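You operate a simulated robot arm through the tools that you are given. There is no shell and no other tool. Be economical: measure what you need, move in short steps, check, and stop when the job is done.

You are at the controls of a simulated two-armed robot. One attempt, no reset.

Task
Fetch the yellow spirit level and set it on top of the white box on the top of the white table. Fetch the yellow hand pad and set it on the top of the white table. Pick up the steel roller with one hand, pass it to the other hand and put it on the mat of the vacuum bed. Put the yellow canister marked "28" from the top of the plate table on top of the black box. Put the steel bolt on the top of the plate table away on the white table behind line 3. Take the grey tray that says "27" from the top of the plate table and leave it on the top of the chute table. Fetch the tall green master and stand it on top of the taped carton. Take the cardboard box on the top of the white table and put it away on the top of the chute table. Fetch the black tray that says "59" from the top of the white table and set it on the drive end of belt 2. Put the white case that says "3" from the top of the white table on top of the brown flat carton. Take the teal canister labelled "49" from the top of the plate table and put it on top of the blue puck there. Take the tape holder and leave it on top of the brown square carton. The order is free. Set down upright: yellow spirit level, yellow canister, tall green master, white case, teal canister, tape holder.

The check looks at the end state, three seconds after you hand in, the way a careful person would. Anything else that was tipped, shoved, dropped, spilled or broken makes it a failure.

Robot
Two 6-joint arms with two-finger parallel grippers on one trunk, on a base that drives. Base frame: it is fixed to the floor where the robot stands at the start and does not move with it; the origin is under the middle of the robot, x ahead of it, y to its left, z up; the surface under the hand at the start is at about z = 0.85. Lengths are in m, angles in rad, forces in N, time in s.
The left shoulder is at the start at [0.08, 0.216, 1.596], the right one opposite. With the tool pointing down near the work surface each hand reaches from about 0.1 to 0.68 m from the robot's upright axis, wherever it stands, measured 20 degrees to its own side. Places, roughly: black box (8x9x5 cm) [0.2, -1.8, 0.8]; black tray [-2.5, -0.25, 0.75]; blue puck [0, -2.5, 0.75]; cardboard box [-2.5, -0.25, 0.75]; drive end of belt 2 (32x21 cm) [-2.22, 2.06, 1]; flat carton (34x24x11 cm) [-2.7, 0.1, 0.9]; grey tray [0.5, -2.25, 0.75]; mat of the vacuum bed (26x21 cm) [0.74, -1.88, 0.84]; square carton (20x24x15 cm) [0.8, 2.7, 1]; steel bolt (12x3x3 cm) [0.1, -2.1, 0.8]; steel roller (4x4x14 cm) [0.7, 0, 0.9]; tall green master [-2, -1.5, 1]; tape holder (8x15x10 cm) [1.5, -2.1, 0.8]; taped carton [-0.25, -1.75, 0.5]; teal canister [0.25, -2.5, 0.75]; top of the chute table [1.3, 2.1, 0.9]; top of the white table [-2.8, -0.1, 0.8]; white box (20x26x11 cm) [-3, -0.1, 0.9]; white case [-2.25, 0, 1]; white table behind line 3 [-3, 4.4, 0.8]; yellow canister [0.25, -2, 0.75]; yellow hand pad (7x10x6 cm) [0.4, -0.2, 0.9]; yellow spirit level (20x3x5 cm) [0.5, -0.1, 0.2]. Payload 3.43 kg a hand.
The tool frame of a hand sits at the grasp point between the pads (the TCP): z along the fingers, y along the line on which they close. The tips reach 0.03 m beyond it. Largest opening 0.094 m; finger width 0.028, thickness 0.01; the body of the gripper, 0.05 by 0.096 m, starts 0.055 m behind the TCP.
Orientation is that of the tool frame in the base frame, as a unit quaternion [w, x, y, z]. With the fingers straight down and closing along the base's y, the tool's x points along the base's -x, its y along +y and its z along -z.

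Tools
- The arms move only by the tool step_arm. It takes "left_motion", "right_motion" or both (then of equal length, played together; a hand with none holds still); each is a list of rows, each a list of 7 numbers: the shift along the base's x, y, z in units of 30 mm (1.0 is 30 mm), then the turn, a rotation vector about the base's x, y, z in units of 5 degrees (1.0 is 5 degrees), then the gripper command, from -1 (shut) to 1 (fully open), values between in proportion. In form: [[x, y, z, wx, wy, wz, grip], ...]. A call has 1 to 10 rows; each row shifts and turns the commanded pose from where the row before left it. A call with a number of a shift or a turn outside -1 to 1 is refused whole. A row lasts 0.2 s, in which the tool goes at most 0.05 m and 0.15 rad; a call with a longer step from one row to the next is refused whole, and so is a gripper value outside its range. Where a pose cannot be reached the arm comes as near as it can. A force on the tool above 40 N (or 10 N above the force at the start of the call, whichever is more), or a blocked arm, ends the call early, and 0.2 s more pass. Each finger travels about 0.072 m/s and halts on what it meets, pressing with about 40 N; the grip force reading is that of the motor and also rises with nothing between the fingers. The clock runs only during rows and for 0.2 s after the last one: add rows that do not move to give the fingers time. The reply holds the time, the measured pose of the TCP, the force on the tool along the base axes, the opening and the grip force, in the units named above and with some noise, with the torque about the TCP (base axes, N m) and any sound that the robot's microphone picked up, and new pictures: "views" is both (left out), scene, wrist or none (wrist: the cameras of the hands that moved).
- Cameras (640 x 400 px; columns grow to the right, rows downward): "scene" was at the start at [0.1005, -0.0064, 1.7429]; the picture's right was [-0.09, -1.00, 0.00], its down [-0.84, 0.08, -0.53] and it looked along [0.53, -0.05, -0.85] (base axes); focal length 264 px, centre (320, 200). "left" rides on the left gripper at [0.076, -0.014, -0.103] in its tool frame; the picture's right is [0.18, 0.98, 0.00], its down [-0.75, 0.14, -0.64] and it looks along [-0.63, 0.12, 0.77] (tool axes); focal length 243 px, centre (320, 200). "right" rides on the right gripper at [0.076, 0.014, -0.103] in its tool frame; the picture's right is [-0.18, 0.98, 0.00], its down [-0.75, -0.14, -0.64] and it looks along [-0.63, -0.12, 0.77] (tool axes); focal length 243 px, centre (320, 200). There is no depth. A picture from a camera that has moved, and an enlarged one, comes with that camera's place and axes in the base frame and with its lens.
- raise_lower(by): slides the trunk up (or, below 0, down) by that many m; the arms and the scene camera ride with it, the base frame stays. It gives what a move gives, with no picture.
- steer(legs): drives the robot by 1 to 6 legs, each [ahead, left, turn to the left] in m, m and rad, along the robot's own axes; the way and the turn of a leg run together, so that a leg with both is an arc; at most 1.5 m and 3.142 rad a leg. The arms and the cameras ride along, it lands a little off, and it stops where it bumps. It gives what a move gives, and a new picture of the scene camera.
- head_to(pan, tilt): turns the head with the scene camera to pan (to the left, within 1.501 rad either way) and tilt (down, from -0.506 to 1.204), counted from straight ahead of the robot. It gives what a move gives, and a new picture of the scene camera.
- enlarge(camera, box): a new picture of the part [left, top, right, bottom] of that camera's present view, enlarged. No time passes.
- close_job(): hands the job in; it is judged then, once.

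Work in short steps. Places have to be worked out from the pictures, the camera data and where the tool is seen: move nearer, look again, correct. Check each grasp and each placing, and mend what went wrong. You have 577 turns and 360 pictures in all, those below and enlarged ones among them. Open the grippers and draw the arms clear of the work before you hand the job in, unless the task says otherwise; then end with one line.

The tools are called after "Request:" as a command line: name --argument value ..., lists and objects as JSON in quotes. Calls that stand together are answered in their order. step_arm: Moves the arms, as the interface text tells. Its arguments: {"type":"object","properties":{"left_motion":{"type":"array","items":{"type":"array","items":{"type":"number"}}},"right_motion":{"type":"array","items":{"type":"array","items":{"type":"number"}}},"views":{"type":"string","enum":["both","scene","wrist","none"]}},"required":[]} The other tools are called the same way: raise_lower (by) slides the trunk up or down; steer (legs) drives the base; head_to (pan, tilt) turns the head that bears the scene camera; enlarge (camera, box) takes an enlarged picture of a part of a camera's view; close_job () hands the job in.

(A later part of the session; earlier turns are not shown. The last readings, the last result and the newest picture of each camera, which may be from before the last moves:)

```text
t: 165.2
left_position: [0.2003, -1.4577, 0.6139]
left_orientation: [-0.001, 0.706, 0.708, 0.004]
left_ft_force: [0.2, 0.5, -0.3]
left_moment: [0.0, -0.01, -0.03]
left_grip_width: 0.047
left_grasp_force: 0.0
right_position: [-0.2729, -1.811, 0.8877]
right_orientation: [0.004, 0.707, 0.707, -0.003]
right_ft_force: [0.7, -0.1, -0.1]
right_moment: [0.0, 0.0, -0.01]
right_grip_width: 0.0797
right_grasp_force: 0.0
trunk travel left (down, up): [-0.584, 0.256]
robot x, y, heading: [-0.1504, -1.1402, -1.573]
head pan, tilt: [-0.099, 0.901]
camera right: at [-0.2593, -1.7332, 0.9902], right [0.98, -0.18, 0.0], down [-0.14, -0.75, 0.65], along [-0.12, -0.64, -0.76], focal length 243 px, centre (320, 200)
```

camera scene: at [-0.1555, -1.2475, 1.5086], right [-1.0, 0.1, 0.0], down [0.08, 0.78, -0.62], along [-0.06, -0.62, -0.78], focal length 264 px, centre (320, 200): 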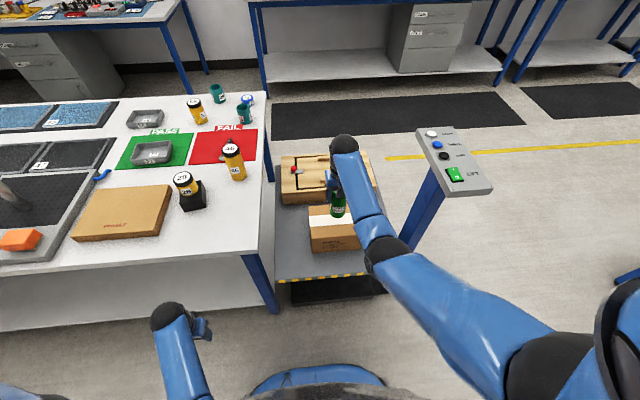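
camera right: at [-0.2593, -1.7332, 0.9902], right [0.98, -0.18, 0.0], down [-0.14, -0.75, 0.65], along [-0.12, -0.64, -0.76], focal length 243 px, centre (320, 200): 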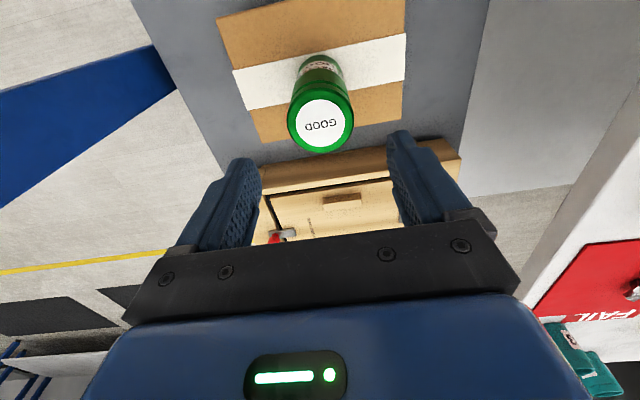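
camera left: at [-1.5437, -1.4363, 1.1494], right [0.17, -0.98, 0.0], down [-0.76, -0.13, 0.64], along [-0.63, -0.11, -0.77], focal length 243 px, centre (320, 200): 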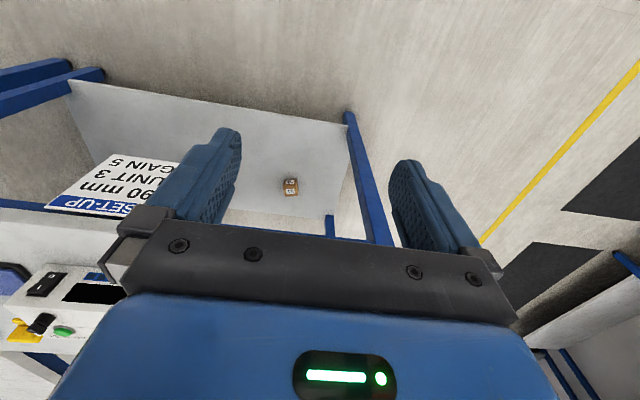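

The master stands on the taped carton. Next, the teal canister from the back aisle: I'll raise the trunk and drive around between the post and the masters' table.

Request:
raise_lower --by 0.25

Request:
steer --legs '[[-0.45, 0, 0], [0, -1.1, 0], [1.4, 0, 0], [0.95, 0, 0], [0, 0, 1.571]]'

```text
t: 167.8
left_position: [0.2001, -1.4577, 0.8635]
left_orientation: [0.0, 0.706, 0.708, 0.004]
left_ft_force: [-0.6, 0.3, 0.1]
left_moment: [0.01, 0.01, -0.02]
left_grip_width: 0.0468
left_grasp_force: 0.1
right_position: [-0.273, -1.8103, 1.1376]
right_orientation: [0.003, 0.707, 0.707, -0.004]
right_ft_force: [-0.3, 0.7, 0.7]
right_moment: [0.0, -0.01, 0.02]
right_grip_width: 0.0799
right_grasp_force: 0.1
trunk travel left (down, up): [-0.834, 0.006]
robot x, y, heading: [-0.1491, -1.1416, -1.57]
head pan, tilt: [-0.099, 0.901]
```

```text
t: 190.7
left_position: [-0.9362, -2.6984, 0.8625]
left_orientation: [-0.003, 0.002, 1.0, 0.002]
left_ft_force: [0.1, 0.5, 0.0]
left_moment: [0.03, -0.01, 0.01]
left_grip_width: 0.0469
left_grasp_force: 0.1
right_position: [-0.5857, -3.1724, 1.1378]
right_orientation: [0.005, 0.003, 1.0, 0.0]
right_ft_force: [0.0, 0.1, 0.4]
right_moment: [0.0, -0.01, 0.01]
right_grip_width: 0.0798
right_grasp_force: 0.1
trunk travel left (down, up): [-0.834, 0.006]
robot x, y, heading: [-1.2524, -3.0436, -0.003]
head pan, tilt: [-0.099, 0.901]
camera scene: at [-1.1482, -3.0539, 1.7586], right [-0.1, -0.99, 0.0], down [-0.78, 0.08, -0.62], along [0.62, -0.06, -0.78], focal length 264 px, centre (320, 200)
```

scene: 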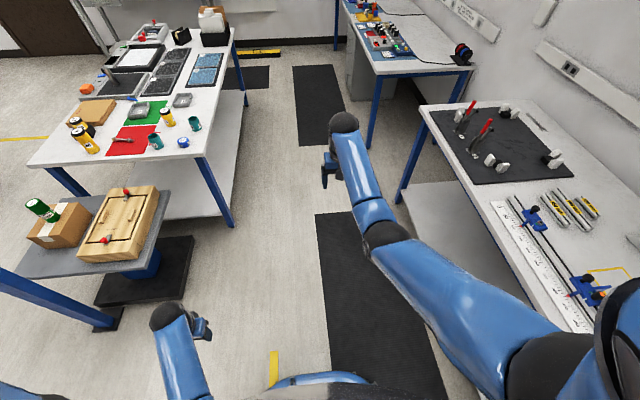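

The master still stands (lean is only perspective). I'll drive along the aisle and turn to face the back of the plate table.

Request:
steer --legs '[[1.3, -0.05, 0], [0, 0, 1.571]]'

Request:
enlarge --camera "right" --box '[0, 0, 640, 400]'

```text
t: 201.0
left_position: [-0.3103, -2.7753, 0.8636]
left_orientation: [-0.004, -0.706, 0.708, -0.002]
left_ft_force: [0.2, -0.3, 0.3]
left_moment: [0.0, 0.02, 0.01]
left_grip_width: 0.0467
left_grasp_force: 0.0
right_position: [0.1644, -2.4268, 1.1373]
right_orientation: [0.003, -0.705, 0.709, 0.004]
right_ft_force: [0.2, 0.0, -0.3]
right_moment: [0.03, -0.02, 0.0]
right_grip_width: 0.0799
right_grasp_force: 0.0
trunk travel left (down, up): [-0.834, 0.006]
robot x, y, heading: [0.0333, -3.0928, 1.568]
head pan, tilt: [-0.099, 0.901]
camera scene: at [0.0459, -2.9896, 1.7586], right [0.99, -0.1, 0.0], down [-0.08, -0.78, -0.62], along [0.06, 0.62, -0.78], focal length 264 px, centre (320, 200)
```

scene: 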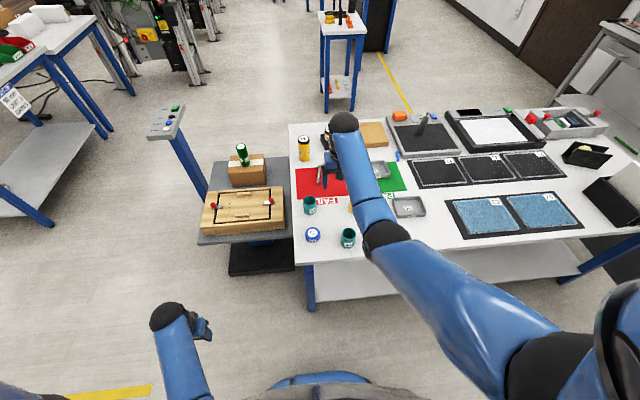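

```text
1.00 times, centred on (320, 200) of right (not enlarged: the box is as wide or as high as the picture)
camera zoom: at [0.1485, -2.5043, 1.2396], right [-0.98, 0.19, 0.0], down [0.15, 0.75, 0.65], along [0.12, 0.64, -0.76], focal length 243 px, centre (320, 200)
```

zoom: 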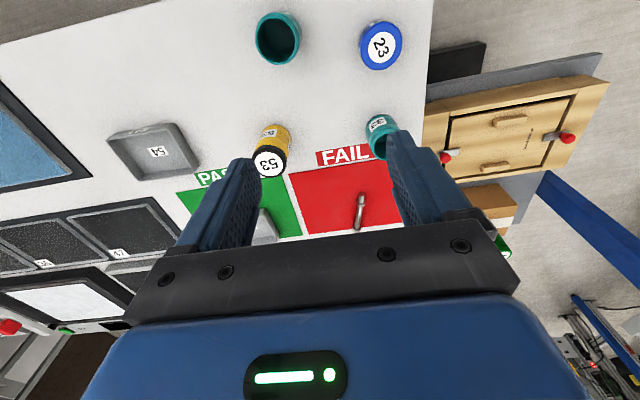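

Request:
enlarge --camera "scene" --box '[280, 160, 420, 260]'

```text
4.00 times, centred on (350, 210) of scene
camera zoom: at [0.0459, -2.9896, 1.7586], right [0.99, -0.1, 0.0], down [-0.08, -0.78, -0.62], along [0.06, 0.62, -0.78], focal length 1055 px, centre (200, 160)
```

zoom: 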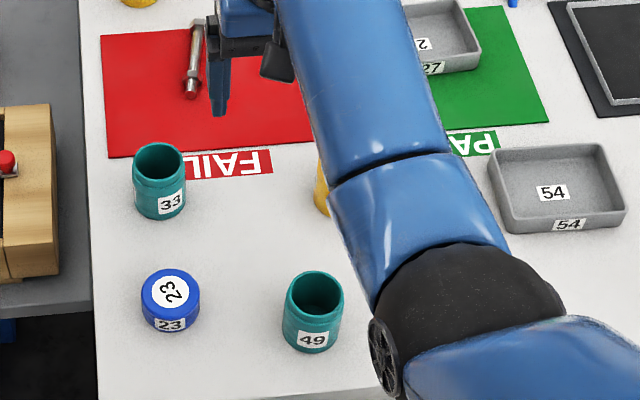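

Teal 49 is at about (0.21,-2.47) and the puck at about (0.07,-2.43). I'll move the right hand over the teal canister and descend partway.

Request:
step_arm --right_motion '[[0.3, -0.2, -0.9, 0, 0, 0, 0.8], [0.3, -0.3, -0.9, 0, 0, 0, 0.8], [0.3, -0.3, -0.9, 0, 0, 0, 0.8], [0.3, -0.3, -0.9, 0, 0, 0, 0.8], [0.3, -0.3, -0.9, 0, 0, 0, 0.8], [0, 0, -0.9, 0, 0, 0, 0.8], [0, 0, -0.7, 0, 0, 0, 0.8], [0, 0, 0, 0, 0, 0, 0.8]]' --views "wrist"

```text
t: 202.8
left_position: [-0.3111, -2.7753, 0.8619]
left_orientation: [-0.003, -0.706, 0.708, 0.0]
left_ft_force: [-0.2, -0.5, -0.6]
left_moment: [0.01, 0.01, 0.0]
left_grip_width: 0.047
left_grasp_force: 0.1
right_position: [0.209, -2.469, 0.9553]
right_orientation: [0.005, -0.705, 0.709, 0.005]
right_ft_force: [0.9, 0.1, 0.2]
right_moment: [0.04, 0.02, -0.01]
right_grip_width: 0.0847
right_grasp_force: 0.0
trunk travel left (down, up): [-0.834, 0.006]
robot x, y, heading: [0.0359, -3.0925, 1.565]
head pan, tilt: [-0.099, 0.901]
camera right: at [0.1936, -2.5465, 1.0569], right [-0.98, 0.19, 0.0], down [0.15, 0.75, 0.65], along [0.12, 0.64, -0.76], focal length 243 px, centre (320, 200)
```

right: 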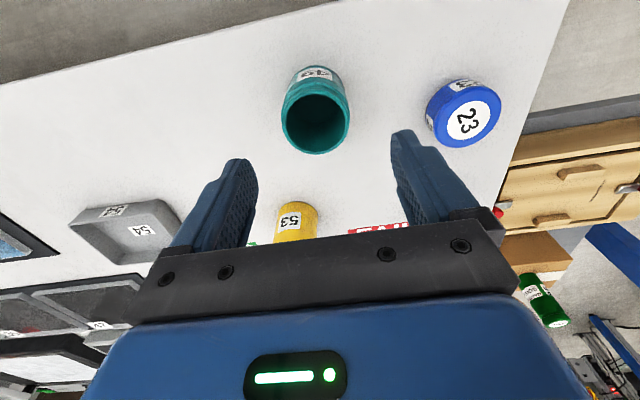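

Aligned (rim at (0.211,-2.467,0.855)); puck top ≈(0.070,-2.434,0.83). I'll descend and grip.

Request:
step_arm --right_motion '[[0, 0, -0.9, 0, 0, 0, 0.8], [0, 0, -0.9, 0, 0, 0, 0.8], [0, 0, -0.9, 0, 0, 0, 0.8], [0, 0, -0.8, 0, 0, 0, 0.8], [0, 0, -0.4, 0, 0, 0, 0.8], [0, 0, 0, 0, 0, 0, 0.4], [0, 0, 0, 0, 0, 0, 0], [0, 0, 0, 0, 0, 0, -0.1], [0, 0, 0, 0, 0, 0, -0.1]]' --views "wrist"

```text
t: 204.8
left_position: [-0.3106, -2.7765, 0.8634]
left_orientation: [-0.003, -0.706, 0.708, 0.0]
left_ft_force: [-0.3, -0.4, 0.0]
left_moment: [0.03, -0.04, 0.0]
left_grip_width: 0.0469
left_grasp_force: 0.0
right_position: [0.2103, -2.4923, 0.8566]
right_orientation: [0.004, -0.705, 0.709, 0.004]
right_ft_force: [0.1, 0.2, 0.0]
right_moment: [-0.02, 0.03, 0.02]
right_grip_width: 0.0481
right_grasp_force: 40.1
right hand out of reach, approached as far as the arm can: row 3, 4, 5
trunk travel left (down, up): [-0.834, 0.006]
robot x, y, heading: [0.0348, -3.0942, 1.572]
head pan, tilt: [-0.099, 0.901]
camera right: at [0.1951, -2.5707, 0.9595], right [-0.98, 0.19, 0.0], down [0.15, 0.75, 0.65], along [0.12, 0.64, -0.76], focal length 243 px, centre (320, 200)
```

right: 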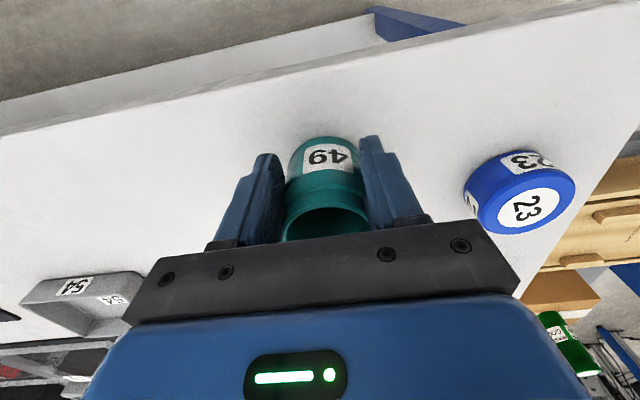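

Reach ran short so the grip is off-centre. I'll open, rise, drive 6 cm closer and retry.

Request:
step_arm --right_motion '[[0, 0, 0, 0, 0, 0, 0.3], [0, 0, 0, 0, 0, 0, 0.8], [0, 0, 0.6, 0, 0, 0, 0.8], [0, 0, 0.9, 0, 0, 0, 0.8], [0, 0, 0.9, 0, 0, 0, 0.8], [0, 0, 0.9, 0, 0, 0, 0.8]]' --views "none"

Request:
steer --legs '[[0.08, 0, 0]]'

Request:
step_arm --right_motion '[[0, -0.8, 0, 0, 0, 0, 0.8], [0, -0.8, 0, 0, 0, 0, 0.8], [0, 0, 0, 0, 0, 0, 0.8]]' --views "wrist"

```text
t: 206.2
left_position: [-0.3094, -2.7775, 0.8633]
left_orientation: [-0.003, -0.706, 0.709, -0.001]
left_ft_force: [-0.1, 0.2, -0.2]
left_moment: [-0.01, -0.02, 0.0]
left_grip_width: 0.0473
left_grasp_force: 0.1
right_position: [0.2101, -2.4944, 0.9566]
right_orientation: [0.004, -0.705, 0.709, 0.004]
right_ft_force: [0.9, -0.3, 0.2]
right_moment: [0.0, -0.01, 0.0]
right_grip_width: 0.0843
right_grasp_force: 0.1
trunk travel left (down, up): [-0.834, 0.006]
robot x, y, heading: [0.0372, -3.0967, 1.565]
head pan, tilt: [-0.099, 0.901]
```

```text
t: 207.3
left_position: [-0.3107, -2.7055, 0.8672]
left_orientation: [0.0, -0.705, 0.709, 0.003]
left_ft_force: [-0.2, 0.1, 1.0]
left_moment: [0.07, -0.01, -0.02]
left_grip_width: 0.0471
left_grasp_force: 0.1
right_position: [0.2098, -2.4244, 0.9619]
right_orientation: [0.007, -0.705, 0.709, 0.007]
right_ft_force: [0.3, -1.1, 0.8]
right_moment: [0.08, 0.0, 0.02]
right_grip_width: 0.0847
right_grasp_force: 0.2
trunk travel left (down, up): [-0.834, 0.006]
robot x, y, heading: [0.0396, -3.0196, 1.565]
head pan, tilt: [-0.099, 0.901]
camera scene: at [0.0457, -2.9272, 1.7598], right [0.99, -0.1, 0.0], down [-0.08, -0.77, -0.63], along [0.06, 0.63, -0.78], focal length 264 px, centre (320, 200)
```

scene: 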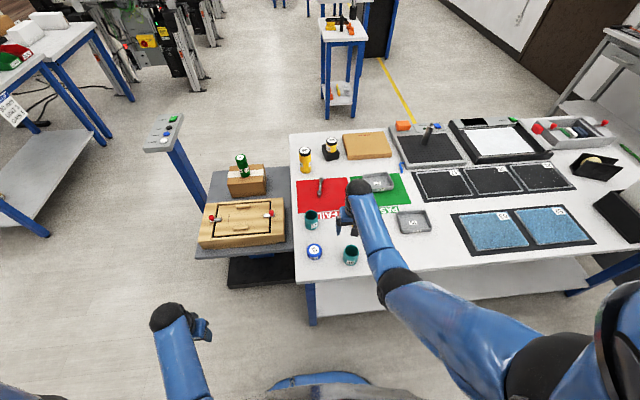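

```text
t: 208.1
left_position: [-0.3108, -2.6988, 0.8634]
left_orientation: [-0.002, -0.706, 0.709, 0.0]
left_ft_force: [0.1, -0.5, -0.3]
left_moment: [0.0, -0.02, 0.0]
left_grip_width: 0.047
left_grasp_force: 0.0
right_position: [0.2104, -2.4639, 0.9569]
right_orientation: [0.004, -0.705, 0.709, 0.004]
right_ft_force: [0.1, -0.6, 0.5]
right_moment: [0.03, 0.0, 0.01]
right_grip_width: 0.0846
right_grasp_force: 0.0
trunk travel left (down, up): [-0.834, 0.006]
robot x, y, heading: [0.04, -3.0179, 1.566]
head pan, tilt: [-0.099, 0.901]
camera right: at [0.1943, -2.5419, 1.0583], right [-0.98, 0.19, 0.0], down [0.14, 0.75, 0.65], along [0.12, 0.64, -0.76], focal length 243 px, centre (320, 200)
```

right: 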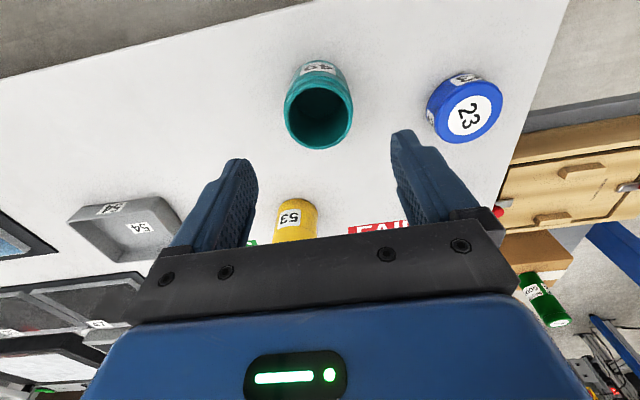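

Still aligned. Descending again to grip.

Request:
step_arm --right_motion '[[0, -0.08, -0.9, 0, 0, 0, 0.8], [0, 0, -0.9, 0, 0, 0, 0.8], [0, 0, -0.9, 0, 0, 0, 0.8], [0, 0, -0.8, 0, 0, 0, 0.8], [0, 0, -0.5, 0, 0, 0, 0.8], [0, 0, 0, 0, 0, 0, 0.4], [0, 0, 0, 0, 0, 0, 0], [0, 0, 0, 0, 0, 0, -0.1], [0, 0, 0, 0, 0, 0, -0.1]]' --views "wrist"

```text
t: 210.1
left_position: [-0.3102, -2.6992, 0.8626]
left_orientation: [-0.003, -0.706, 0.708, 0.0]
left_ft_force: [-0.4, 0.3, -0.2]
left_moment: [-0.02, -0.02, 0.01]
left_grip_width: 0.0469
left_grasp_force: 0.0
right_position: [0.209, -2.4662, 0.8348]
right_orientation: [0.005, -0.706, 0.709, 0.003]
right_ft_force: [0.1, 0.6, 0.7]
right_moment: [0.07, 0.03, 0.0]
right_grip_width: 0.0565
right_grasp_force: 40.2
trunk travel left (down, up): [-0.834, 0.006]
robot x, y, heading: [0.0374, -3.0188, 1.565]
head pan, tilt: [-0.099, 0.901]
camera right: at [0.195, -2.5436, 0.938], right [-0.98, 0.19, 0.0], down [0.14, 0.75, 0.65], along [0.12, 0.64, -0.76], focal length 243 px, centre (320, 200)
```

right: 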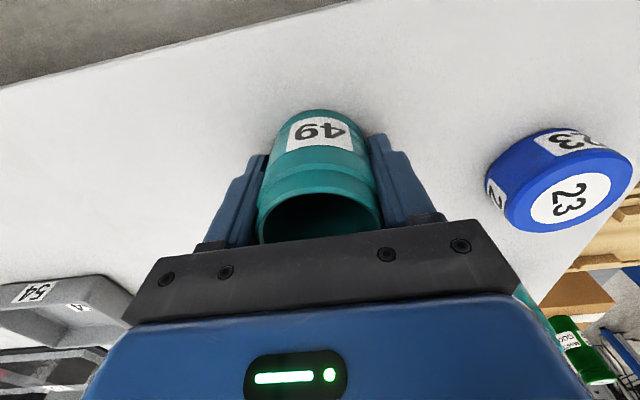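

Gripped. Lift and look at it.

Request:
step_arm --right_motion '[[0, 0, 0.4, 0, 0, 0, -0.1], [0, 0, 0.8, 0, 0, 0, -0.1], [0, 0, 0.9, 0, 0, 0, -0.1], [0, 0, 0.9, 0, 0, 0, -0.1], [-0.6, 0.15, 0, 0, 0, 0, -0.1], [-0.8, 0.15, 0, 0, 0, 0, -0.1], [-0.8, 0.15, 0, 0, 0, 0, -0.1], [0, 0, 0, 0, 0, 0, -0.1]]' --views "both"

```text
t: 211.9
left_position: [-0.3097, -2.6996, 0.8641]
left_orientation: [-0.003, -0.706, 0.708, 0.0]
left_ft_force: [-0.5, -0.9, -0.4]
left_moment: [-0.01, 0.0, 0.02]
left_grip_width: 0.0471
left_grasp_force: 0.1
right_position: [0.1438, -2.4527, 0.9264]
right_orientation: [0.004, -0.705, 0.709, 0.003]
right_ft_force: [0.9, 1.3, -1.3]
right_moment: [0.0, 0.02, 0.02]
right_grip_width: 0.0566
right_grasp_force: 40.5
trunk travel left (down, up): [-0.834, 0.006]
robot x, y, heading: [0.0388, -3.0187, 1.57]
head pan, tilt: [-0.099, 0.901]
camera scene: at [0.0461, -2.9118, 1.7586], right [0.99, -0.1, 0.0], down [-0.08, -0.78, -0.62], along [0.06, 0.62, -0.78], focal length 264 px, centre (320, 200)
camera right: at [0.1287, -2.5302, 1.0284], right [-0.98, 0.19, 0.0], down [0.15, 0.75, 0.65], along [0.12, 0.64, -0.76], focal length 243 px, centre (320, 200)
```

scene: 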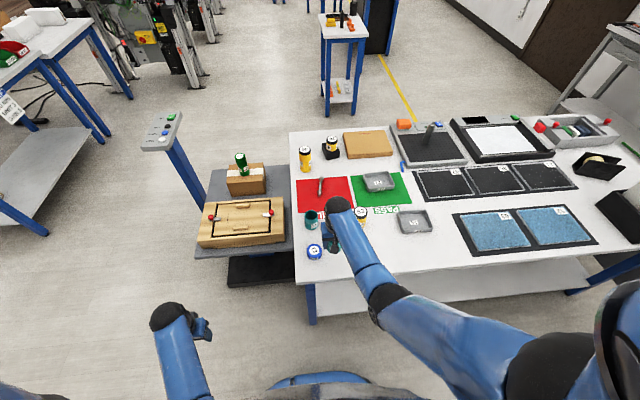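
right: 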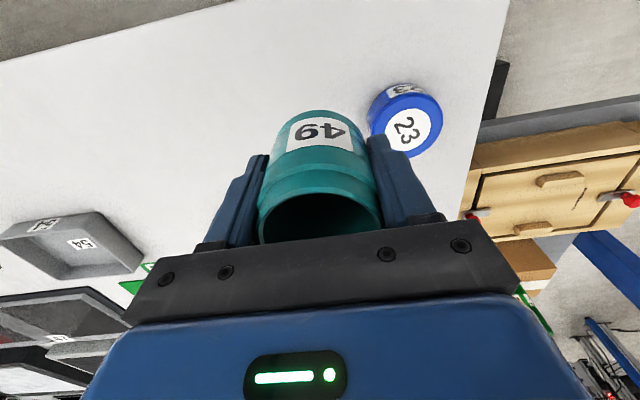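

Puck top at (0.070,-2.431). I'll move over it and lower.

Request:
step_arm --right_motion '[[-0.8, 0.25, 0, 0, 0, 0, -0.1], [-0.8, 0.25, 0, 0, 0, 0, -0.1], [-0.86, 0.22, 0, 0, 0, 0, -0.1], [0, 0, -0.5, 0, 0, 0, -0.1], [0, 0, -0.5, 0, 0, 0, -0.1], [0, 0, -0.3, 0, 0, 0, -0.1], [0, 0, 0, 0, 0, 0, -0.1]]' --views "both"

Request:
enlarge --camera "scene" --box '[280, 200, 380, 270]'

```text
t: 213.5
left_position: [-0.3097, -2.6993, 0.8622]
left_orientation: [-0.003, -0.706, 0.709, -0.001]
left_ft_force: [-0.9, 0.1, 0.3]
left_moment: [-0.03, 0.02, 0.03]
left_grip_width: 0.047
left_grasp_force: 0.0
right_position: [0.07, -2.4308, 0.8871]
right_orientation: [0.003, -0.705, 0.709, 0.004]
right_ft_force: [-0.2, 0.0, -1.2]
right_moment: [-0.01, -0.02, -0.04]
right_grip_width: 0.0566
right_grasp_force: 39.4
trunk travel left (down, up): [-0.834, 0.006]
robot x, y, heading: [0.0347, -3.0206, 1.568]
head pan, tilt: [-0.099, 0.901]
camera scene: at [0.0457, -2.9118, 1.7586], right [0.99, -0.1, 0.0], down [-0.08, -0.78, -0.62], along [0.06, 0.62, -0.78], focal length 264 px, centre (320, 200)
camera right: at [0.0542, -2.509, 0.9897], right [-0.98, 0.19, 0.0], down [0.14, 0.75, 0.65], along [0.12, 0.64, -0.76], focal length 243 px, centre (320, 200)
```

scene: 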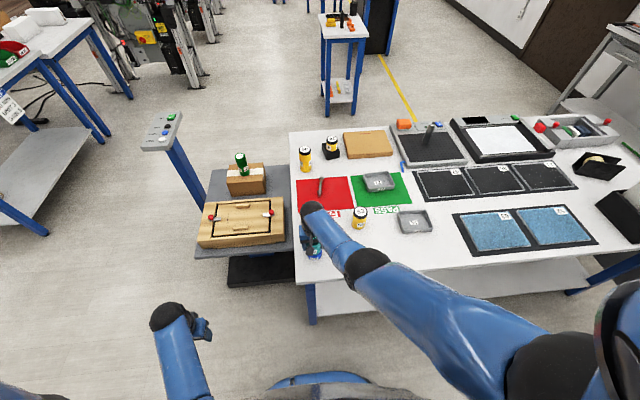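
right: 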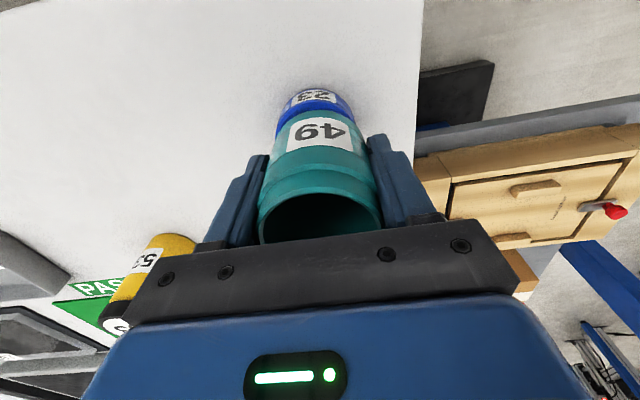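

```text
5.71 times, centred on (330, 235) of scene
camera zoom: at [0.0457, -2.9118, 1.7586], right [0.99, -0.1, 0.0], down [-0.08, -0.78, -0.62], along [0.06, 0.62, -0.78], focal length 1508 px, centre (263, 0)
```

zoom: 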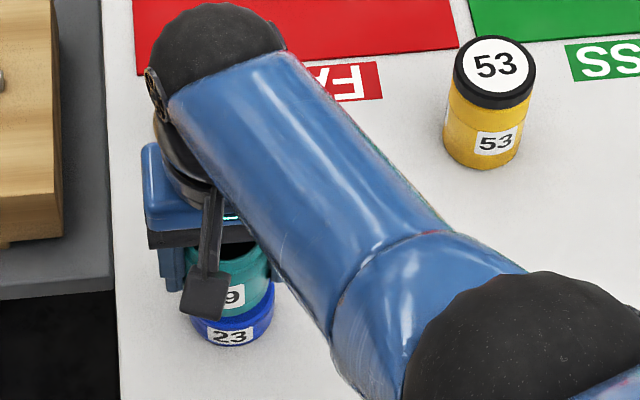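

Centred. I'll lower gently to contact.

Request:
step_arm --right_motion '[[0, 0, -0.3, 0, 0, 0, -0.1], [0, 0, -0.2, 0, 0, 0, -0.1], [0, 0, -0.15, 0, 0, 0, -0.1], [0, 0, -0.1, 0, 0, 0, -0.1]]' --views "wrist"

```text
t: 214.5
left_position: [-0.3105, -2.6984, 0.864]
left_orientation: [-0.003, -0.706, 0.708, -0.001]
left_ft_force: [0.8, 0.7, -0.9]
left_moment: [-0.01, -0.02, 0.01]
left_grip_width: 0.047
left_grasp_force: 0.2
right_position: [0.0707, -2.4324, 0.8696]
right_orientation: [0.004, -0.705, 0.71, 0.004]
right_ft_force: [0.5, -0.2, -0.3]
right_moment: [0.0, -0.02, 0.0]
right_grip_width: 0.0564
right_grasp_force: 40.3
right hand out of reach, approached as far as the arm can: row 3, 4
trunk travel left (down, up): [-0.834, 0.006]
robot x, y, heading: [0.0383, -3.0179, 1.569]
head pan, tilt: [-0.099, 0.901]
camera right: at [0.0556, -2.5112, 0.9721], right [-0.98, 0.19, 0.0], down [0.15, 0.75, 0.65], along [0.12, 0.64, -0.76], focal length 243 px, centre (320, 200)
```

right: 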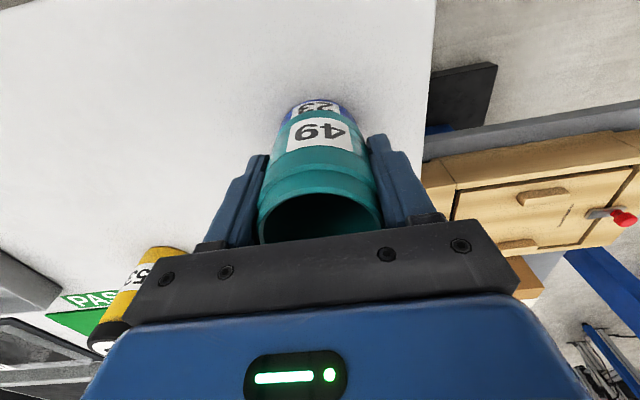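

At the reach limit; I'll lower with the trunk in small steps.

Request:
raise_lower --by -0.006

Request:
raise_lower --by -0.004

```text
t: 215.1
left_position: [-0.3089, -2.7006, 0.8591]
left_orientation: [-0.003, -0.705, 0.709, 0.0]
left_ft_force: [-0.4, 0.1, 1.0]
left_moment: [-0.01, -0.01, 0.01]
left_grip_width: 0.0469
left_grasp_force: 0.0
right_position: [0.0702, -2.4324, 0.8674]
right_orientation: [0.005, -0.705, 0.709, 0.007]
right_ft_force: [2.3, -3.5, 28.9]
right_moment: [-0.28, -0.19, 0.01]
right_grip_width: 0.0566
right_grasp_force: 39.9
trunk travel left (down, up): [-0.828, 0.012]
robot x, y, heading: [0.0369, -3.0174, 1.565]
head pan, tilt: [-0.099, 0.901]
```

```text
t: 215.7
left_position: [-0.3093, -2.7005, 0.8532]
left_orientation: [-0.002, -0.706, 0.708, -0.001]
left_ft_force: [-0.1, 0.2, 0.8]
left_moment: [-0.02, -0.02, -0.03]
left_grip_width: 0.0471
left_grasp_force: 0.1
right_position: [0.0689, -2.4289, 0.8655]
right_orientation: [0.007, -0.705, 0.709, 0.009]
right_ft_force: [1.8, -8.8, 26.5]
right_moment: [-0.49, -0.18, -0.02]
right_grip_width: 0.0566
right_grasp_force: 40.1
trunk travel left (down, up): [-0.824, 0.016]
robot x, y, heading: [0.0364, -3.0159, 1.567]
head pan, tilt: [-0.099, 0.901]
stopped: the force on the tool passed its limit at 43 N (the readings are from after the stop); the commanded pose is now the measured one
```

In contact with the puck. I'll relieve, open, and rise.

Request:
raise_lower --by 0.005

Request:
step_arm --right_motion '[[0, 0, 0, 0, 0, 0, 0.2], [0, 0, 0, 0, 0, 0, 0.5], [0, 0, 0, 0, 0, 0, 0.7], [0, 0, 0.5, 0, 0, 0, 0.7], [0, 0, 0.8, 0, 0, 0, 0.7], [0, 0, 0.9, 0, 0, 0, 0.7], [0, 0, 0.9, 0, 0, 0, 0.7], [0.5, 0, 0.9, 0, 0, 0, 0.7]]' --views "both"

```text
t: 216.2
left_position: [-0.3102, -2.6979, 0.8577]
left_orientation: [-0.004, -0.706, 0.709, -0.001]
left_ft_force: [0.8, -1.1, 0.4]
left_moment: [-0.01, -0.02, 0.04]
left_grip_width: 0.0472
left_grasp_force: 0.0
right_position: [0.0714, -2.4296, 0.866]
right_orientation: [0.005, -0.706, 0.708, 0.007]
right_ft_force: [0.5, 0.3, -1.0]
right_moment: [0.02, 0.01, -0.01]
right_grip_width: 0.0567
right_grasp_force: 40.0
trunk travel left (down, up): [-0.829, 0.011]
robot x, y, heading: [0.0359, -3.0196, 1.57]
head pan, tilt: [-0.099, 0.901]
```

```text
t: 218.0
left_position: [-0.3097, -2.6983, 0.8582]
left_orientation: [-0.004, -0.706, 0.708, -0.002]
left_ft_force: [0.7, -0.5, -0.2]
left_moment: [0.03, 0.0, 0.0]
left_grip_width: 0.0471
left_grasp_force: 0.1
right_position: [0.0671, -2.3741, 0.9508]
right_orientation: [0.006, -0.705, 0.709, 0.007]
right_ft_force: [0.0, -0.1, -0.1]
right_moment: [-0.03, 0.03, 0.0]
right_grip_width: 0.0799
right_grasp_force: 0.0
right hand out of reach, approached as far as the arm can: row 4, 5, 6, 7, 8
trunk travel left (down, up): [-0.829, 0.011]
robot x, y, heading: [0.036, -3.0185, 1.57]
head pan, tilt: [-0.099, 0.901]
camera scene: at [0.0463, -2.9113, 1.7538], right [0.99, -0.1, 0.0], down [-0.08, -0.78, -0.62], along [0.06, 0.62, -0.78], focal length 264 px, centre (320, 200)
camera right: at [0.0513, -2.4529, 1.0522], right [-0.98, 0.19, 0.01], down [0.15, 0.74, 0.65], along [0.12, 0.64, -0.76], focal length 243 px, centre (320, 200)
```

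scene: 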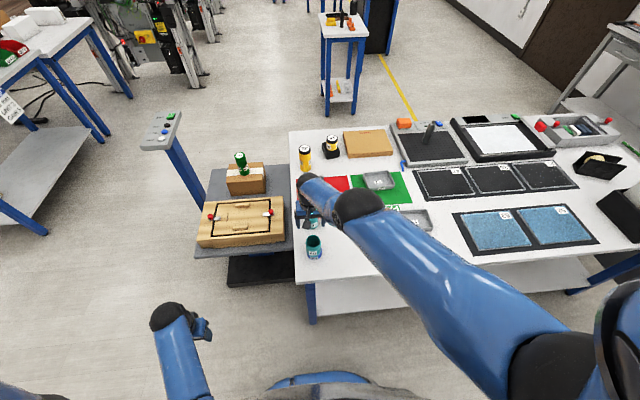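
right: 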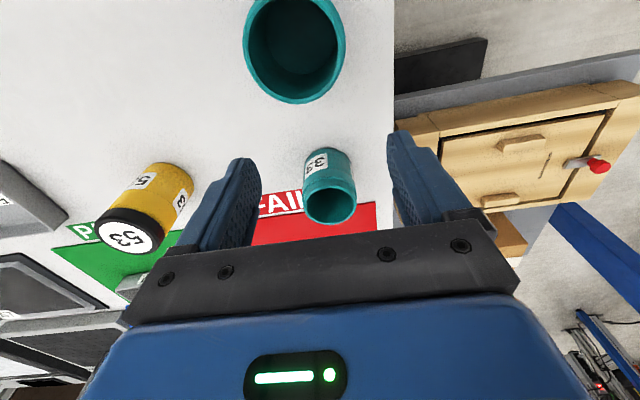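

Request:
enlarge --camera "scene" --box '[280, 200, 380, 270]'

```text
5.71 times, centred on (330, 235) of scene
camera zoom: at [0.0463, -2.9113, 1.7538], right [0.99, -0.1, 0.0], down [-0.08, -0.78, -0.62], along [0.06, 0.62, -0.78], focal length 1508 px, centre (263, 0)
```

zoom: 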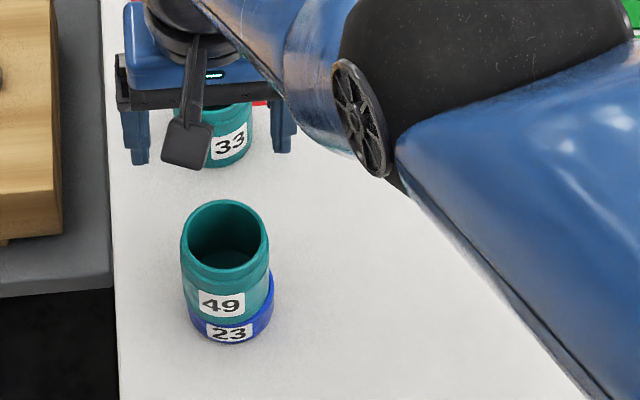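

Teal 49 stands on the puck. I'll raise the trunk the last bit and back away straight.

Request:
raise_lower --by 0.011

Request:
steer --legs '[[-0.25, 0, 0]]'

Request:
step_arm --right_motion '[[0.9, 0, 0.3, 0, 0, 0, 0.7], [0.9, 0, 0.3, 0, 0, 0, 0.7], [0.9, 0, 0.3, 0, 0, 0, 0.7], [0.9, 0, 0.3, 0, 0, 0, 0.7], [0.5, 0, 0.3, 0, 0, 0, 0.7], [0, 0, 0.3, 0, 0, 0, 0.7]]' --views "none"

```text
t: 218.6
left_position: [-0.3095, -2.6987, 0.8687]
left_orientation: [-0.003, -0.705, 0.709, -0.002]
left_ft_force: [-0.2, -0.2, 0.1]
left_moment: [0.0, -0.03, -0.01]
left_grip_width: 0.047
left_grasp_force: 0.0
right_position: [0.0657, -2.3741, 0.9609]
right_orientation: [0.005, -0.705, 0.709, 0.006]
right_ft_force: [-0.1, 0.9, -0.2]
right_moment: [0.0, -0.01, -0.03]
right_grip_width: 0.0796
right_grasp_force: 0.1
trunk travel left (down, up): [-0.84, 0.0]
robot x, y, heading: [0.0383, -3.0177, 1.569]
head pan, tilt: [-0.099, 0.901]
```

```text
t: 220.4
left_position: [-0.3115, -2.9464, 0.8688]
left_orientation: [-0.005, -0.707, 0.708, -0.001]
left_ft_force: [-0.1, 1.3, 0.3]
left_moment: [-0.03, 0.02, -0.06]
left_grip_width: 0.0471
left_grasp_force: 0.1
right_position: [0.0652, -2.6229, 0.9586]
right_orientation: [0.004, -0.705, 0.709, 0.006]
right_ft_force: [0.1, -0.2, 0.2]
right_moment: [-0.02, 0.03, -0.01]
right_grip_width: 0.08
right_grasp_force: 0.0
trunk travel left (down, up): [-0.84, 0.0]
robot x, y, heading: [0.038, -3.269, 1.565]
head pan, tilt: [-0.099, 0.901]
camera scene: at [0.0448, -3.1563, 1.7643], right [0.99, -0.1, 0.0], down [-0.08, -0.78, -0.62], along [0.06, 0.61, -0.79], focal length 264 px, centre (320, 200)
```

scene: 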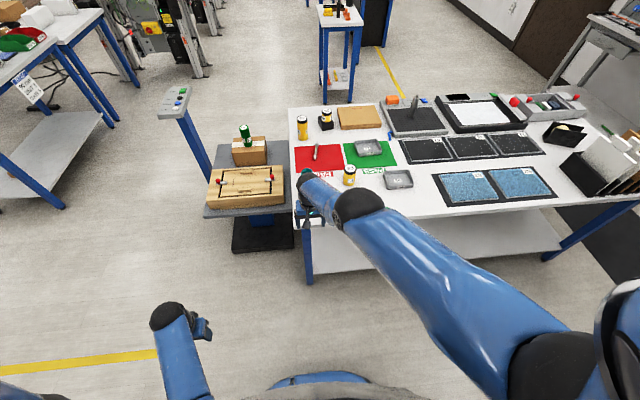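

```text
t: 221.8
left_position: [-0.3111, -2.9499, 0.869]
left_orientation: [-0.004, -0.706, 0.708, -0.001]
left_ft_force: [0.2, 0.2, -0.5]
left_moment: [0.0, 0.0, 0.02]
left_grip_width: 0.047
left_grasp_force: 0.1
right_position: [0.1803, -2.5826, 0.9909]
right_orientation: [0.004, -0.706, 0.708, 0.005]
right_ft_force: [-0.5, 0.1, -0.6]
right_moment: [0.0, -0.03, -0.03]
right_grip_width: 0.0798
right_grasp_force: 0.0
right hand out of reach, approached as far as the arm can: row 1, 2, 3, 4, 5, 6
trunk travel left (down, up): [-0.84, 0.0]
robot x, y, heading: [0.0315, -3.2669, 1.571]
head pan, tilt: [-0.099, 0.901]
```

The right wrist is now in the same awkward solution; I'll reset it by lowering in free space and turning it -90° and back.

Request:
step_arm --right_motion '[[0.5, -0.4, -0.4, 0, 0, 0, 0.7], [0.5, -0.4, -0.4, 0, 0, 0, 0.7], [0.5, -0.4, -0.4, 0, 0, -1, 0.7], [0.5, -0.4, -0.4, 0, 0, -1, 0.7], [0.5, -0.4, -0.4, 0, 0, -1, 0.7], [0.5, -0.4, -0.4, 0, 0, -1, 0.7], [0.5, 0, -0.4, 0, 0, -1, 0.7], [0.5, 0, -0.4, 0, 0, -1, 0.7], [0, 0, -0.4, 0, 0, -1, 0.7], [0, 0, 0, 0, 0, -1, 0.7]]' --views "none"

Request:
step_arm --right_motion '[[0, 0, 0, 0, 0, -1, 0.7], [0, 0, 0, 0, 0, -1, 0.7], [0, 0, 0, 0, 0, -1, 0.7], [0, 0, 0.2, 0, 0, -1, 0.7], [0, 0, 0.2, 0, 0, -1, 0.7], [0, 0, 0.2, 0, 0, -1, 0.7], [0, 0, 0.2, 0, 0, -1, 0.7], [0, 0, 0.2, 0, 0, -1, 0.7], [0, 0, 0.3, 0, 0, -1, 0.7], [0, 0, 0.3, 0, 0, -1, 0.7]]' --views "scene"

```text
t: 224.0
left_position: [-0.3119, -2.9499, 0.87]
left_orientation: [-0.003, -0.706, 0.708, -0.001]
left_ft_force: [-0.2, 0.0, -0.4]
left_moment: [0.01, 0.02, 0.02]
left_grip_width: 0.047
left_grasp_force: 0.1
right_position: [0.2973, -2.6501, 0.8813]
right_orientation: [0.008, -0.42, 0.907, 0.005]
right_ft_force: [-0.3, -0.8, -0.1]
right_moment: [0.01, -0.01, -0.01]
right_grip_width: 0.0798
right_grasp_force: 0.0
right hand out of reach, approached as far as the arm can: row 1, 2, 3, 4, 5, 7, 8, 9
trunk travel left (down, up): [-0.84, 0.0]
robot x, y, heading: [0.0381, -3.2665, 1.57]
head pan, tilt: [-0.099, 0.901]
```

```text
t: 226.2
left_position: [-0.3109, -2.95, 0.8696]
left_orientation: [-0.004, -0.706, 0.708, -0.001]
left_ft_force: [0.0, 0.1, -0.6]
left_moment: [0.02, -0.03, 0.01]
left_grip_width: 0.047
left_grasp_force: 0.2
right_position: [0.2973, -2.6493, 0.9313]
right_orientation: [0.009, 0.003, 1.0, -0.001]
right_ft_force: [-0.4, 0.6, -0.4]
right_moment: [-0.02, -0.01, -0.02]
right_grip_width: 0.0801
right_grasp_force: 0.1
trunk travel left (down, up): [-0.84, 0.0]
robot x, y, heading: [0.0358, -3.265, 1.571]
head pan, tilt: [-0.099, 0.901]
camera scene: at [0.0449, -3.1628, 1.7649], right [0.99, -0.1, 0.0], down [-0.08, -0.78, -0.62], along [0.06, 0.62, -0.78], focal length 264 px, centre (320, 200)
```

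scene: 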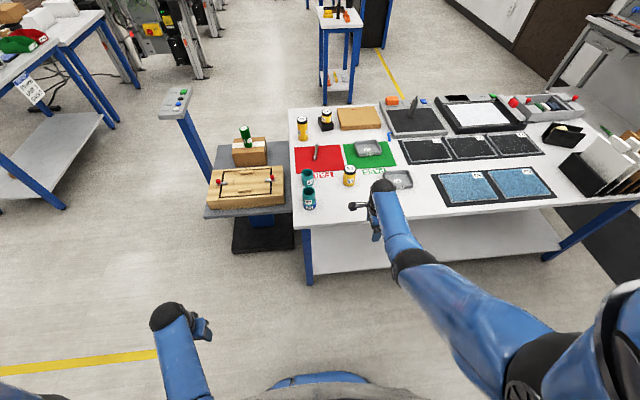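

Right arm reset. I'll rotate it back while raising slightly.

Request:
step_arm --right_motion '[[0, 0, 0.5, 0, 0, 1, 0.7], [0, 0, 0.5, 0, 0, 1, 0.7], [0, 0, 0.5, 0, 0, 1, 0.7], [0, 0, 0, 0, 0, 1, 0.7], [0, 0, 0, 0, 0, 1, 0.7], [0, 0, 0, 0, 0, 1, 0.7], [0, 0, 0, 0, 0, 1, 0.7], [0, 0, 0, 0, 0, 1, 0.7], [0, 0, 0, 0, 0, 1, 0.7], [0, 0, 0, 0, 0, 1, 0.7]]' --views "none"

Request:
step_arm --right_motion '[[0, 0, 0, 0, 0, 1, 0.7], [0, 0, 0, 0, 0, 1, 0.7], [0, 0, 0, 0, 0, 1, 0.7], [0, 0, 0, 0, 0, 1, 0.7], [0, 0, 0, 0, 0, 1, 0.7], [0, 0, 0, 0, 0, 1, 0.7], [0, 0, 0, 0, 0, 1, 0.7], [0, 0, 0, 0, 0, 1, 0.7]]' --views "none"

Request:
head_to --pan -0.9 --tilt 0.6

```text
t: 228.4
left_position: [-0.3115, -2.9499, 0.8692]
left_orientation: [-0.003, -0.707, 0.707, -0.001]
left_ft_force: [0.2, -0.7, -0.1]
left_moment: [0.03, 0.02, 0.01]
left_grip_width: 0.047
left_grasp_force: 0.0
right_position: [0.2967, -2.6499, 0.9759]
right_orientation: [0.007, -0.422, 0.906, 0.004]
right_ft_force: [-0.1, 0.0, -0.7]
right_moment: [-0.01, 0.01, 0.02]
right_grip_width: 0.0798
right_grasp_force: 0.1
trunk travel left (down, up): [-0.84, 0.0]
robot x, y, heading: [0.0364, -3.2687, 1.566]
head pan, tilt: [-0.099, 0.901]
```

```text
t: 230.2
left_position: [-0.3117, -2.9501, 0.8701]
left_orientation: [-0.003, -0.706, 0.708, -0.001]
left_ft_force: [-0.1, -0.1, -0.3]
left_moment: [-0.03, -0.01, 0.0]
left_grip_width: 0.0468
left_grasp_force: 0.0
right_position: [0.2969, -2.6505, 0.9759]
right_orientation: [0.005, -0.706, 0.708, 0.007]
right_ft_force: [0.5, 0.4, 0.9]
right_moment: [0.02, 0.0, -0.03]
right_grip_width: 0.0799
right_grasp_force: 0.1
trunk travel left (down, up): [-0.84, 0.0]
robot x, y, heading: [0.0398, -3.2647, 1.566]
head pan, tilt: [-0.099, 0.901]
```

```text
t: 231.3
left_position: [-0.3113, -2.9494, 0.8691]
left_orientation: [-0.004, -0.707, 0.708, -0.001]
left_ft_force: [-0.7, -0.8, 0.6]
left_moment: [-0.02, -0.02, -0.02]
left_grip_width: 0.0471
left_grasp_force: 0.1
right_position: [0.2971, -2.649, 0.9751]
right_orientation: [0.005, -0.705, 0.709, 0.007]
right_ft_force: [-0.9, 0.0, -0.2]
right_moment: [0.02, -0.01, 0.01]
right_grip_width: 0.0799
right_grasp_force: 0.0
trunk travel left (down, up): [-0.84, 0.0]
robot x, y, heading: [0.0382, -3.2646, 1.571]
head pan, tilt: [-0.901, 0.6]
camera scene: at [0.1066, -3.1829, 1.7896], right [0.62, -0.79, 0.0], down [-0.44, -0.35, -0.82], along [0.65, 0.51, -0.57], focal length 264 px, centre (320, 200)
```

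scene: 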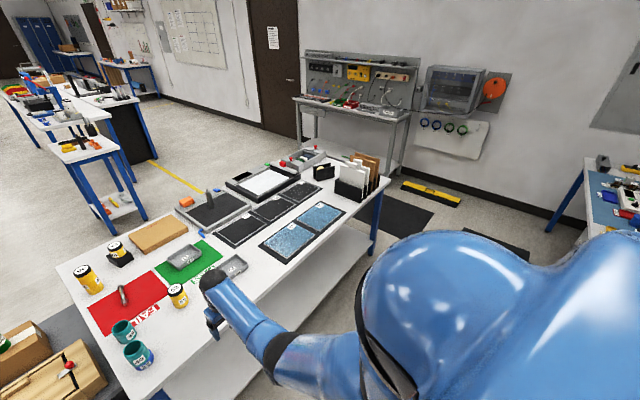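

I'll drive along the aisle to the left end of the plate table to reach the tape holder.

Request:
steer --legs '[[0, 0, -1.571], [0, 0.18, 0], [1.5, 0, 0], [0.85, 0, 0], [0, 0, 1.571], [0.85, 0, 0]]'

Request:
head_to --pan 0.9 --tilt 0.7

```text
t: 255.8
left_position: [2.0579, -1.9509, 0.8697]
left_orientation: [-0.003, -0.705, 0.709, -0.001]
left_ft_force: [0.4, -0.3, 0.1]
left_moment: [0.02, 0.02, 0.02]
left_grip_width: 0.0468
left_grasp_force: 0.1
right_position: [2.6678, -1.6535, 0.9764]
right_orientation: [0.007, -0.705, 0.709, 0.007]
right_ft_force: [0.1, 0.9, 0.7]
right_moment: [0.01, -0.01, 0.0]
right_grip_width: 0.08
right_grasp_force: 0.1
trunk travel left (down, up): [-0.84, 0.0]
robot x, y, heading: [2.4014, -2.2699, 1.563]
head pan, tilt: [-0.901, 0.6]
camera scene: at [2.4753, -2.1869, 1.7898], right [0.62, -0.79, 0.0], down [-0.44, -0.35, -0.83], along [0.65, 0.51, -0.56], focal length 264 px, centre (320, 200)
```

scene: 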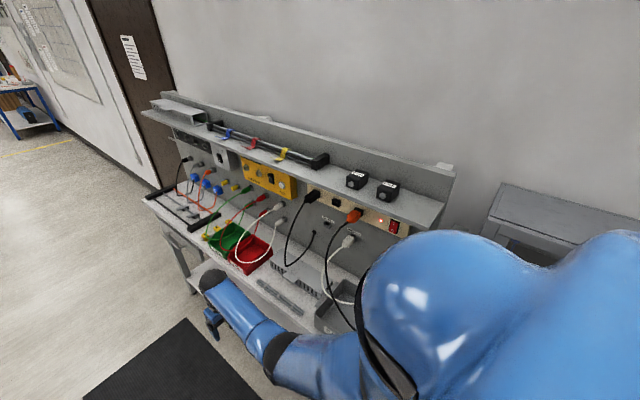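

```text
t: 257.6
left_position: [2.0574, -1.9514, 0.8694]
left_orientation: [-0.002, -0.705, 0.709, -0.001]
left_ft_force: [0.1, 0.2, -0.5]
left_moment: [0.02, -0.03, 0.01]
left_grip_width: 0.047
left_grasp_force: 0.0
right_position: [2.6669, -1.6516, 0.9756]
right_orientation: [0.005, -0.704, 0.71, 0.006]
right_ft_force: [-0.2, -1.0, -0.1]
right_moment: [-0.03, -0.01, 0.0]
right_grip_width: 0.0801
right_grasp_force: 0.1
trunk travel left (down, up): [-0.84, 0.0]
robot x, y, heading: [2.4045, -2.2713, 1.568]
head pan, tilt: [0.901, 0.7]
camera scene: at [2.3395, -2.1863, 1.781], right [0.63, 0.78, 0.0], down [0.5, -0.4, -0.76], along [-0.6, 0.48, -0.64], focal length 264 px, centre (320, 200)
```

scene: 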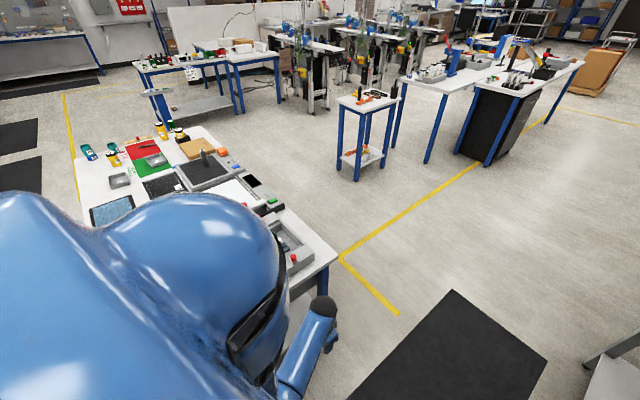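

The grey bench is close on the right; I'll turn left in place to face the table end.

Request:
steer --legs '[[0, 0, 1.571]]'

Request:
head_to --pan 0.0 --tilt 0.85

```text
t: 261.8
left_position: [2.0868, -2.6168, 0.8692]
left_orientation: [0.002, 1.0, 0.0, 0.003]
left_ft_force: [0.1, -0.2, 0.0]
left_moment: [-0.01, 0.01, -0.05]
left_grip_width: 0.0468
left_grasp_force: 0.1
right_position: [1.7862, -2.0098, 0.976]
right_orientation: [0.001, 1.0, -0.002, -0.009]
right_ft_force: [-0.3, 0.0, 0.4]
right_moment: [-0.03, 0.02, -0.01]
right_grip_width: 0.0799
right_grasp_force: 0.0
trunk travel left (down, up): [-0.84, 0.0]
robot x, y, heading: [2.4034, -2.2744, 3.137]
head pan, tilt: [0.901, 0.7]
camera scene: at [2.3224, -2.3358, 1.781], right [-0.78, 0.62, 0.0], down [0.4, 0.5, -0.77], along [-0.48, -0.6, -0.64], focal length 264 px, centre (320, 200)
```

scene: 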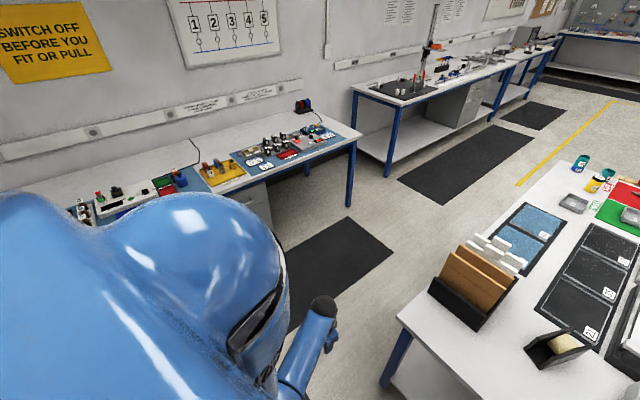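

```text
t: 263.0
left_position: [2.0867, -2.6163, 0.8694]
left_orientation: [0.002, 1.0, -0.001, 0.003]
left_ft_force: [0.1, -0.1, 0.9]
left_moment: [0.0, -0.02, -0.01]
left_grip_width: 0.0468
left_grasp_force: 0.1
right_position: [1.7861, -2.0083, 0.9758]
right_orientation: [0.001, 1.0, -0.002, -0.01]
right_ft_force: [0.1, 0.3, 0.1]
right_moment: [0.03, 0.01, -0.01]
right_grip_width: 0.0798
right_grasp_force: 0.0
trunk travel left (down, up): [-0.84, 0.0]
robot x, y, heading: [2.4028, -2.2718, 3.141]
head pan, tilt: [0.0, 0.85]
camera scene: at [2.2971, -2.2695, 1.7688], right [0.0, 1.0, 0.0], down [0.75, 0.0, -0.66], along [-0.66, 0.0, -0.75], focal length 264 px, centre (320, 200)
```

scene: 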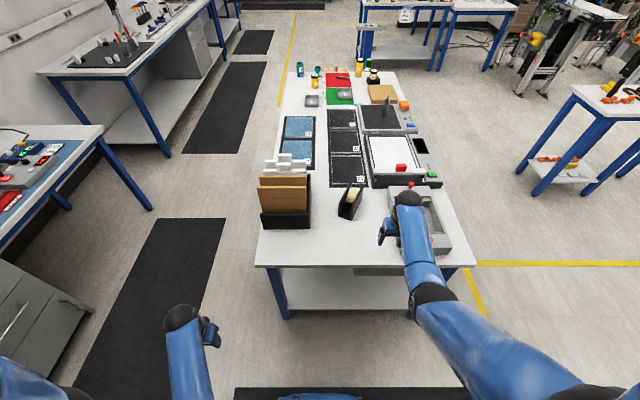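

Request:
enlarge --camera "scene" --box '[240, 150, 460, 280]'

Request:
enlarge --camera "right" --box '[0, 0, 640, 400]'

```text
2.91 times, centred on (350, 215) of scene
camera zoom: at [2.2971, -2.2695, 1.7688], right [0.0, 1.0, 0.0], down [0.75, 0.0, -0.66], along [-0.66, 0.0, -0.75], focal length 768 px, centre (233, 156)
```

zoom: 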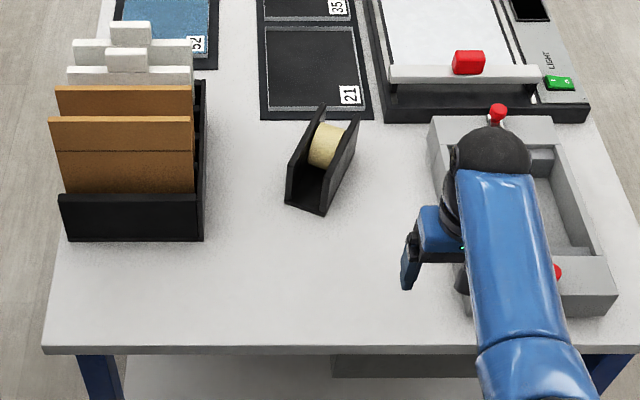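

```text
1.00 times, centred on (320, 200) of right (not enlarged: the box is as wide or as high as the picture)
camera zoom: at [1.8626, -2.0241, 1.0773], right [-0.19, -0.98, 0.01], down [-0.74, 0.14, 0.65], along [-0.64, 0.12, -0.76], focal length 243 px, centre (320, 200)
```

zoom: 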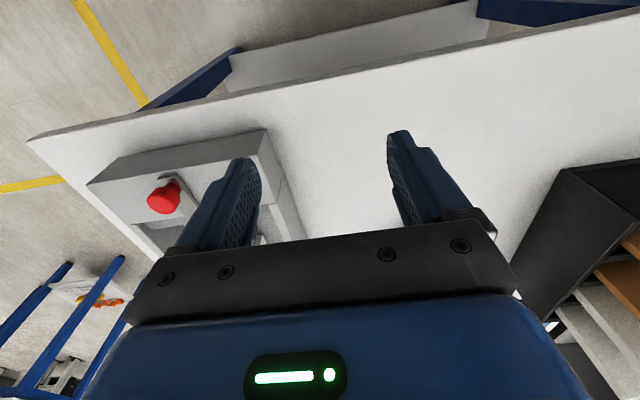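

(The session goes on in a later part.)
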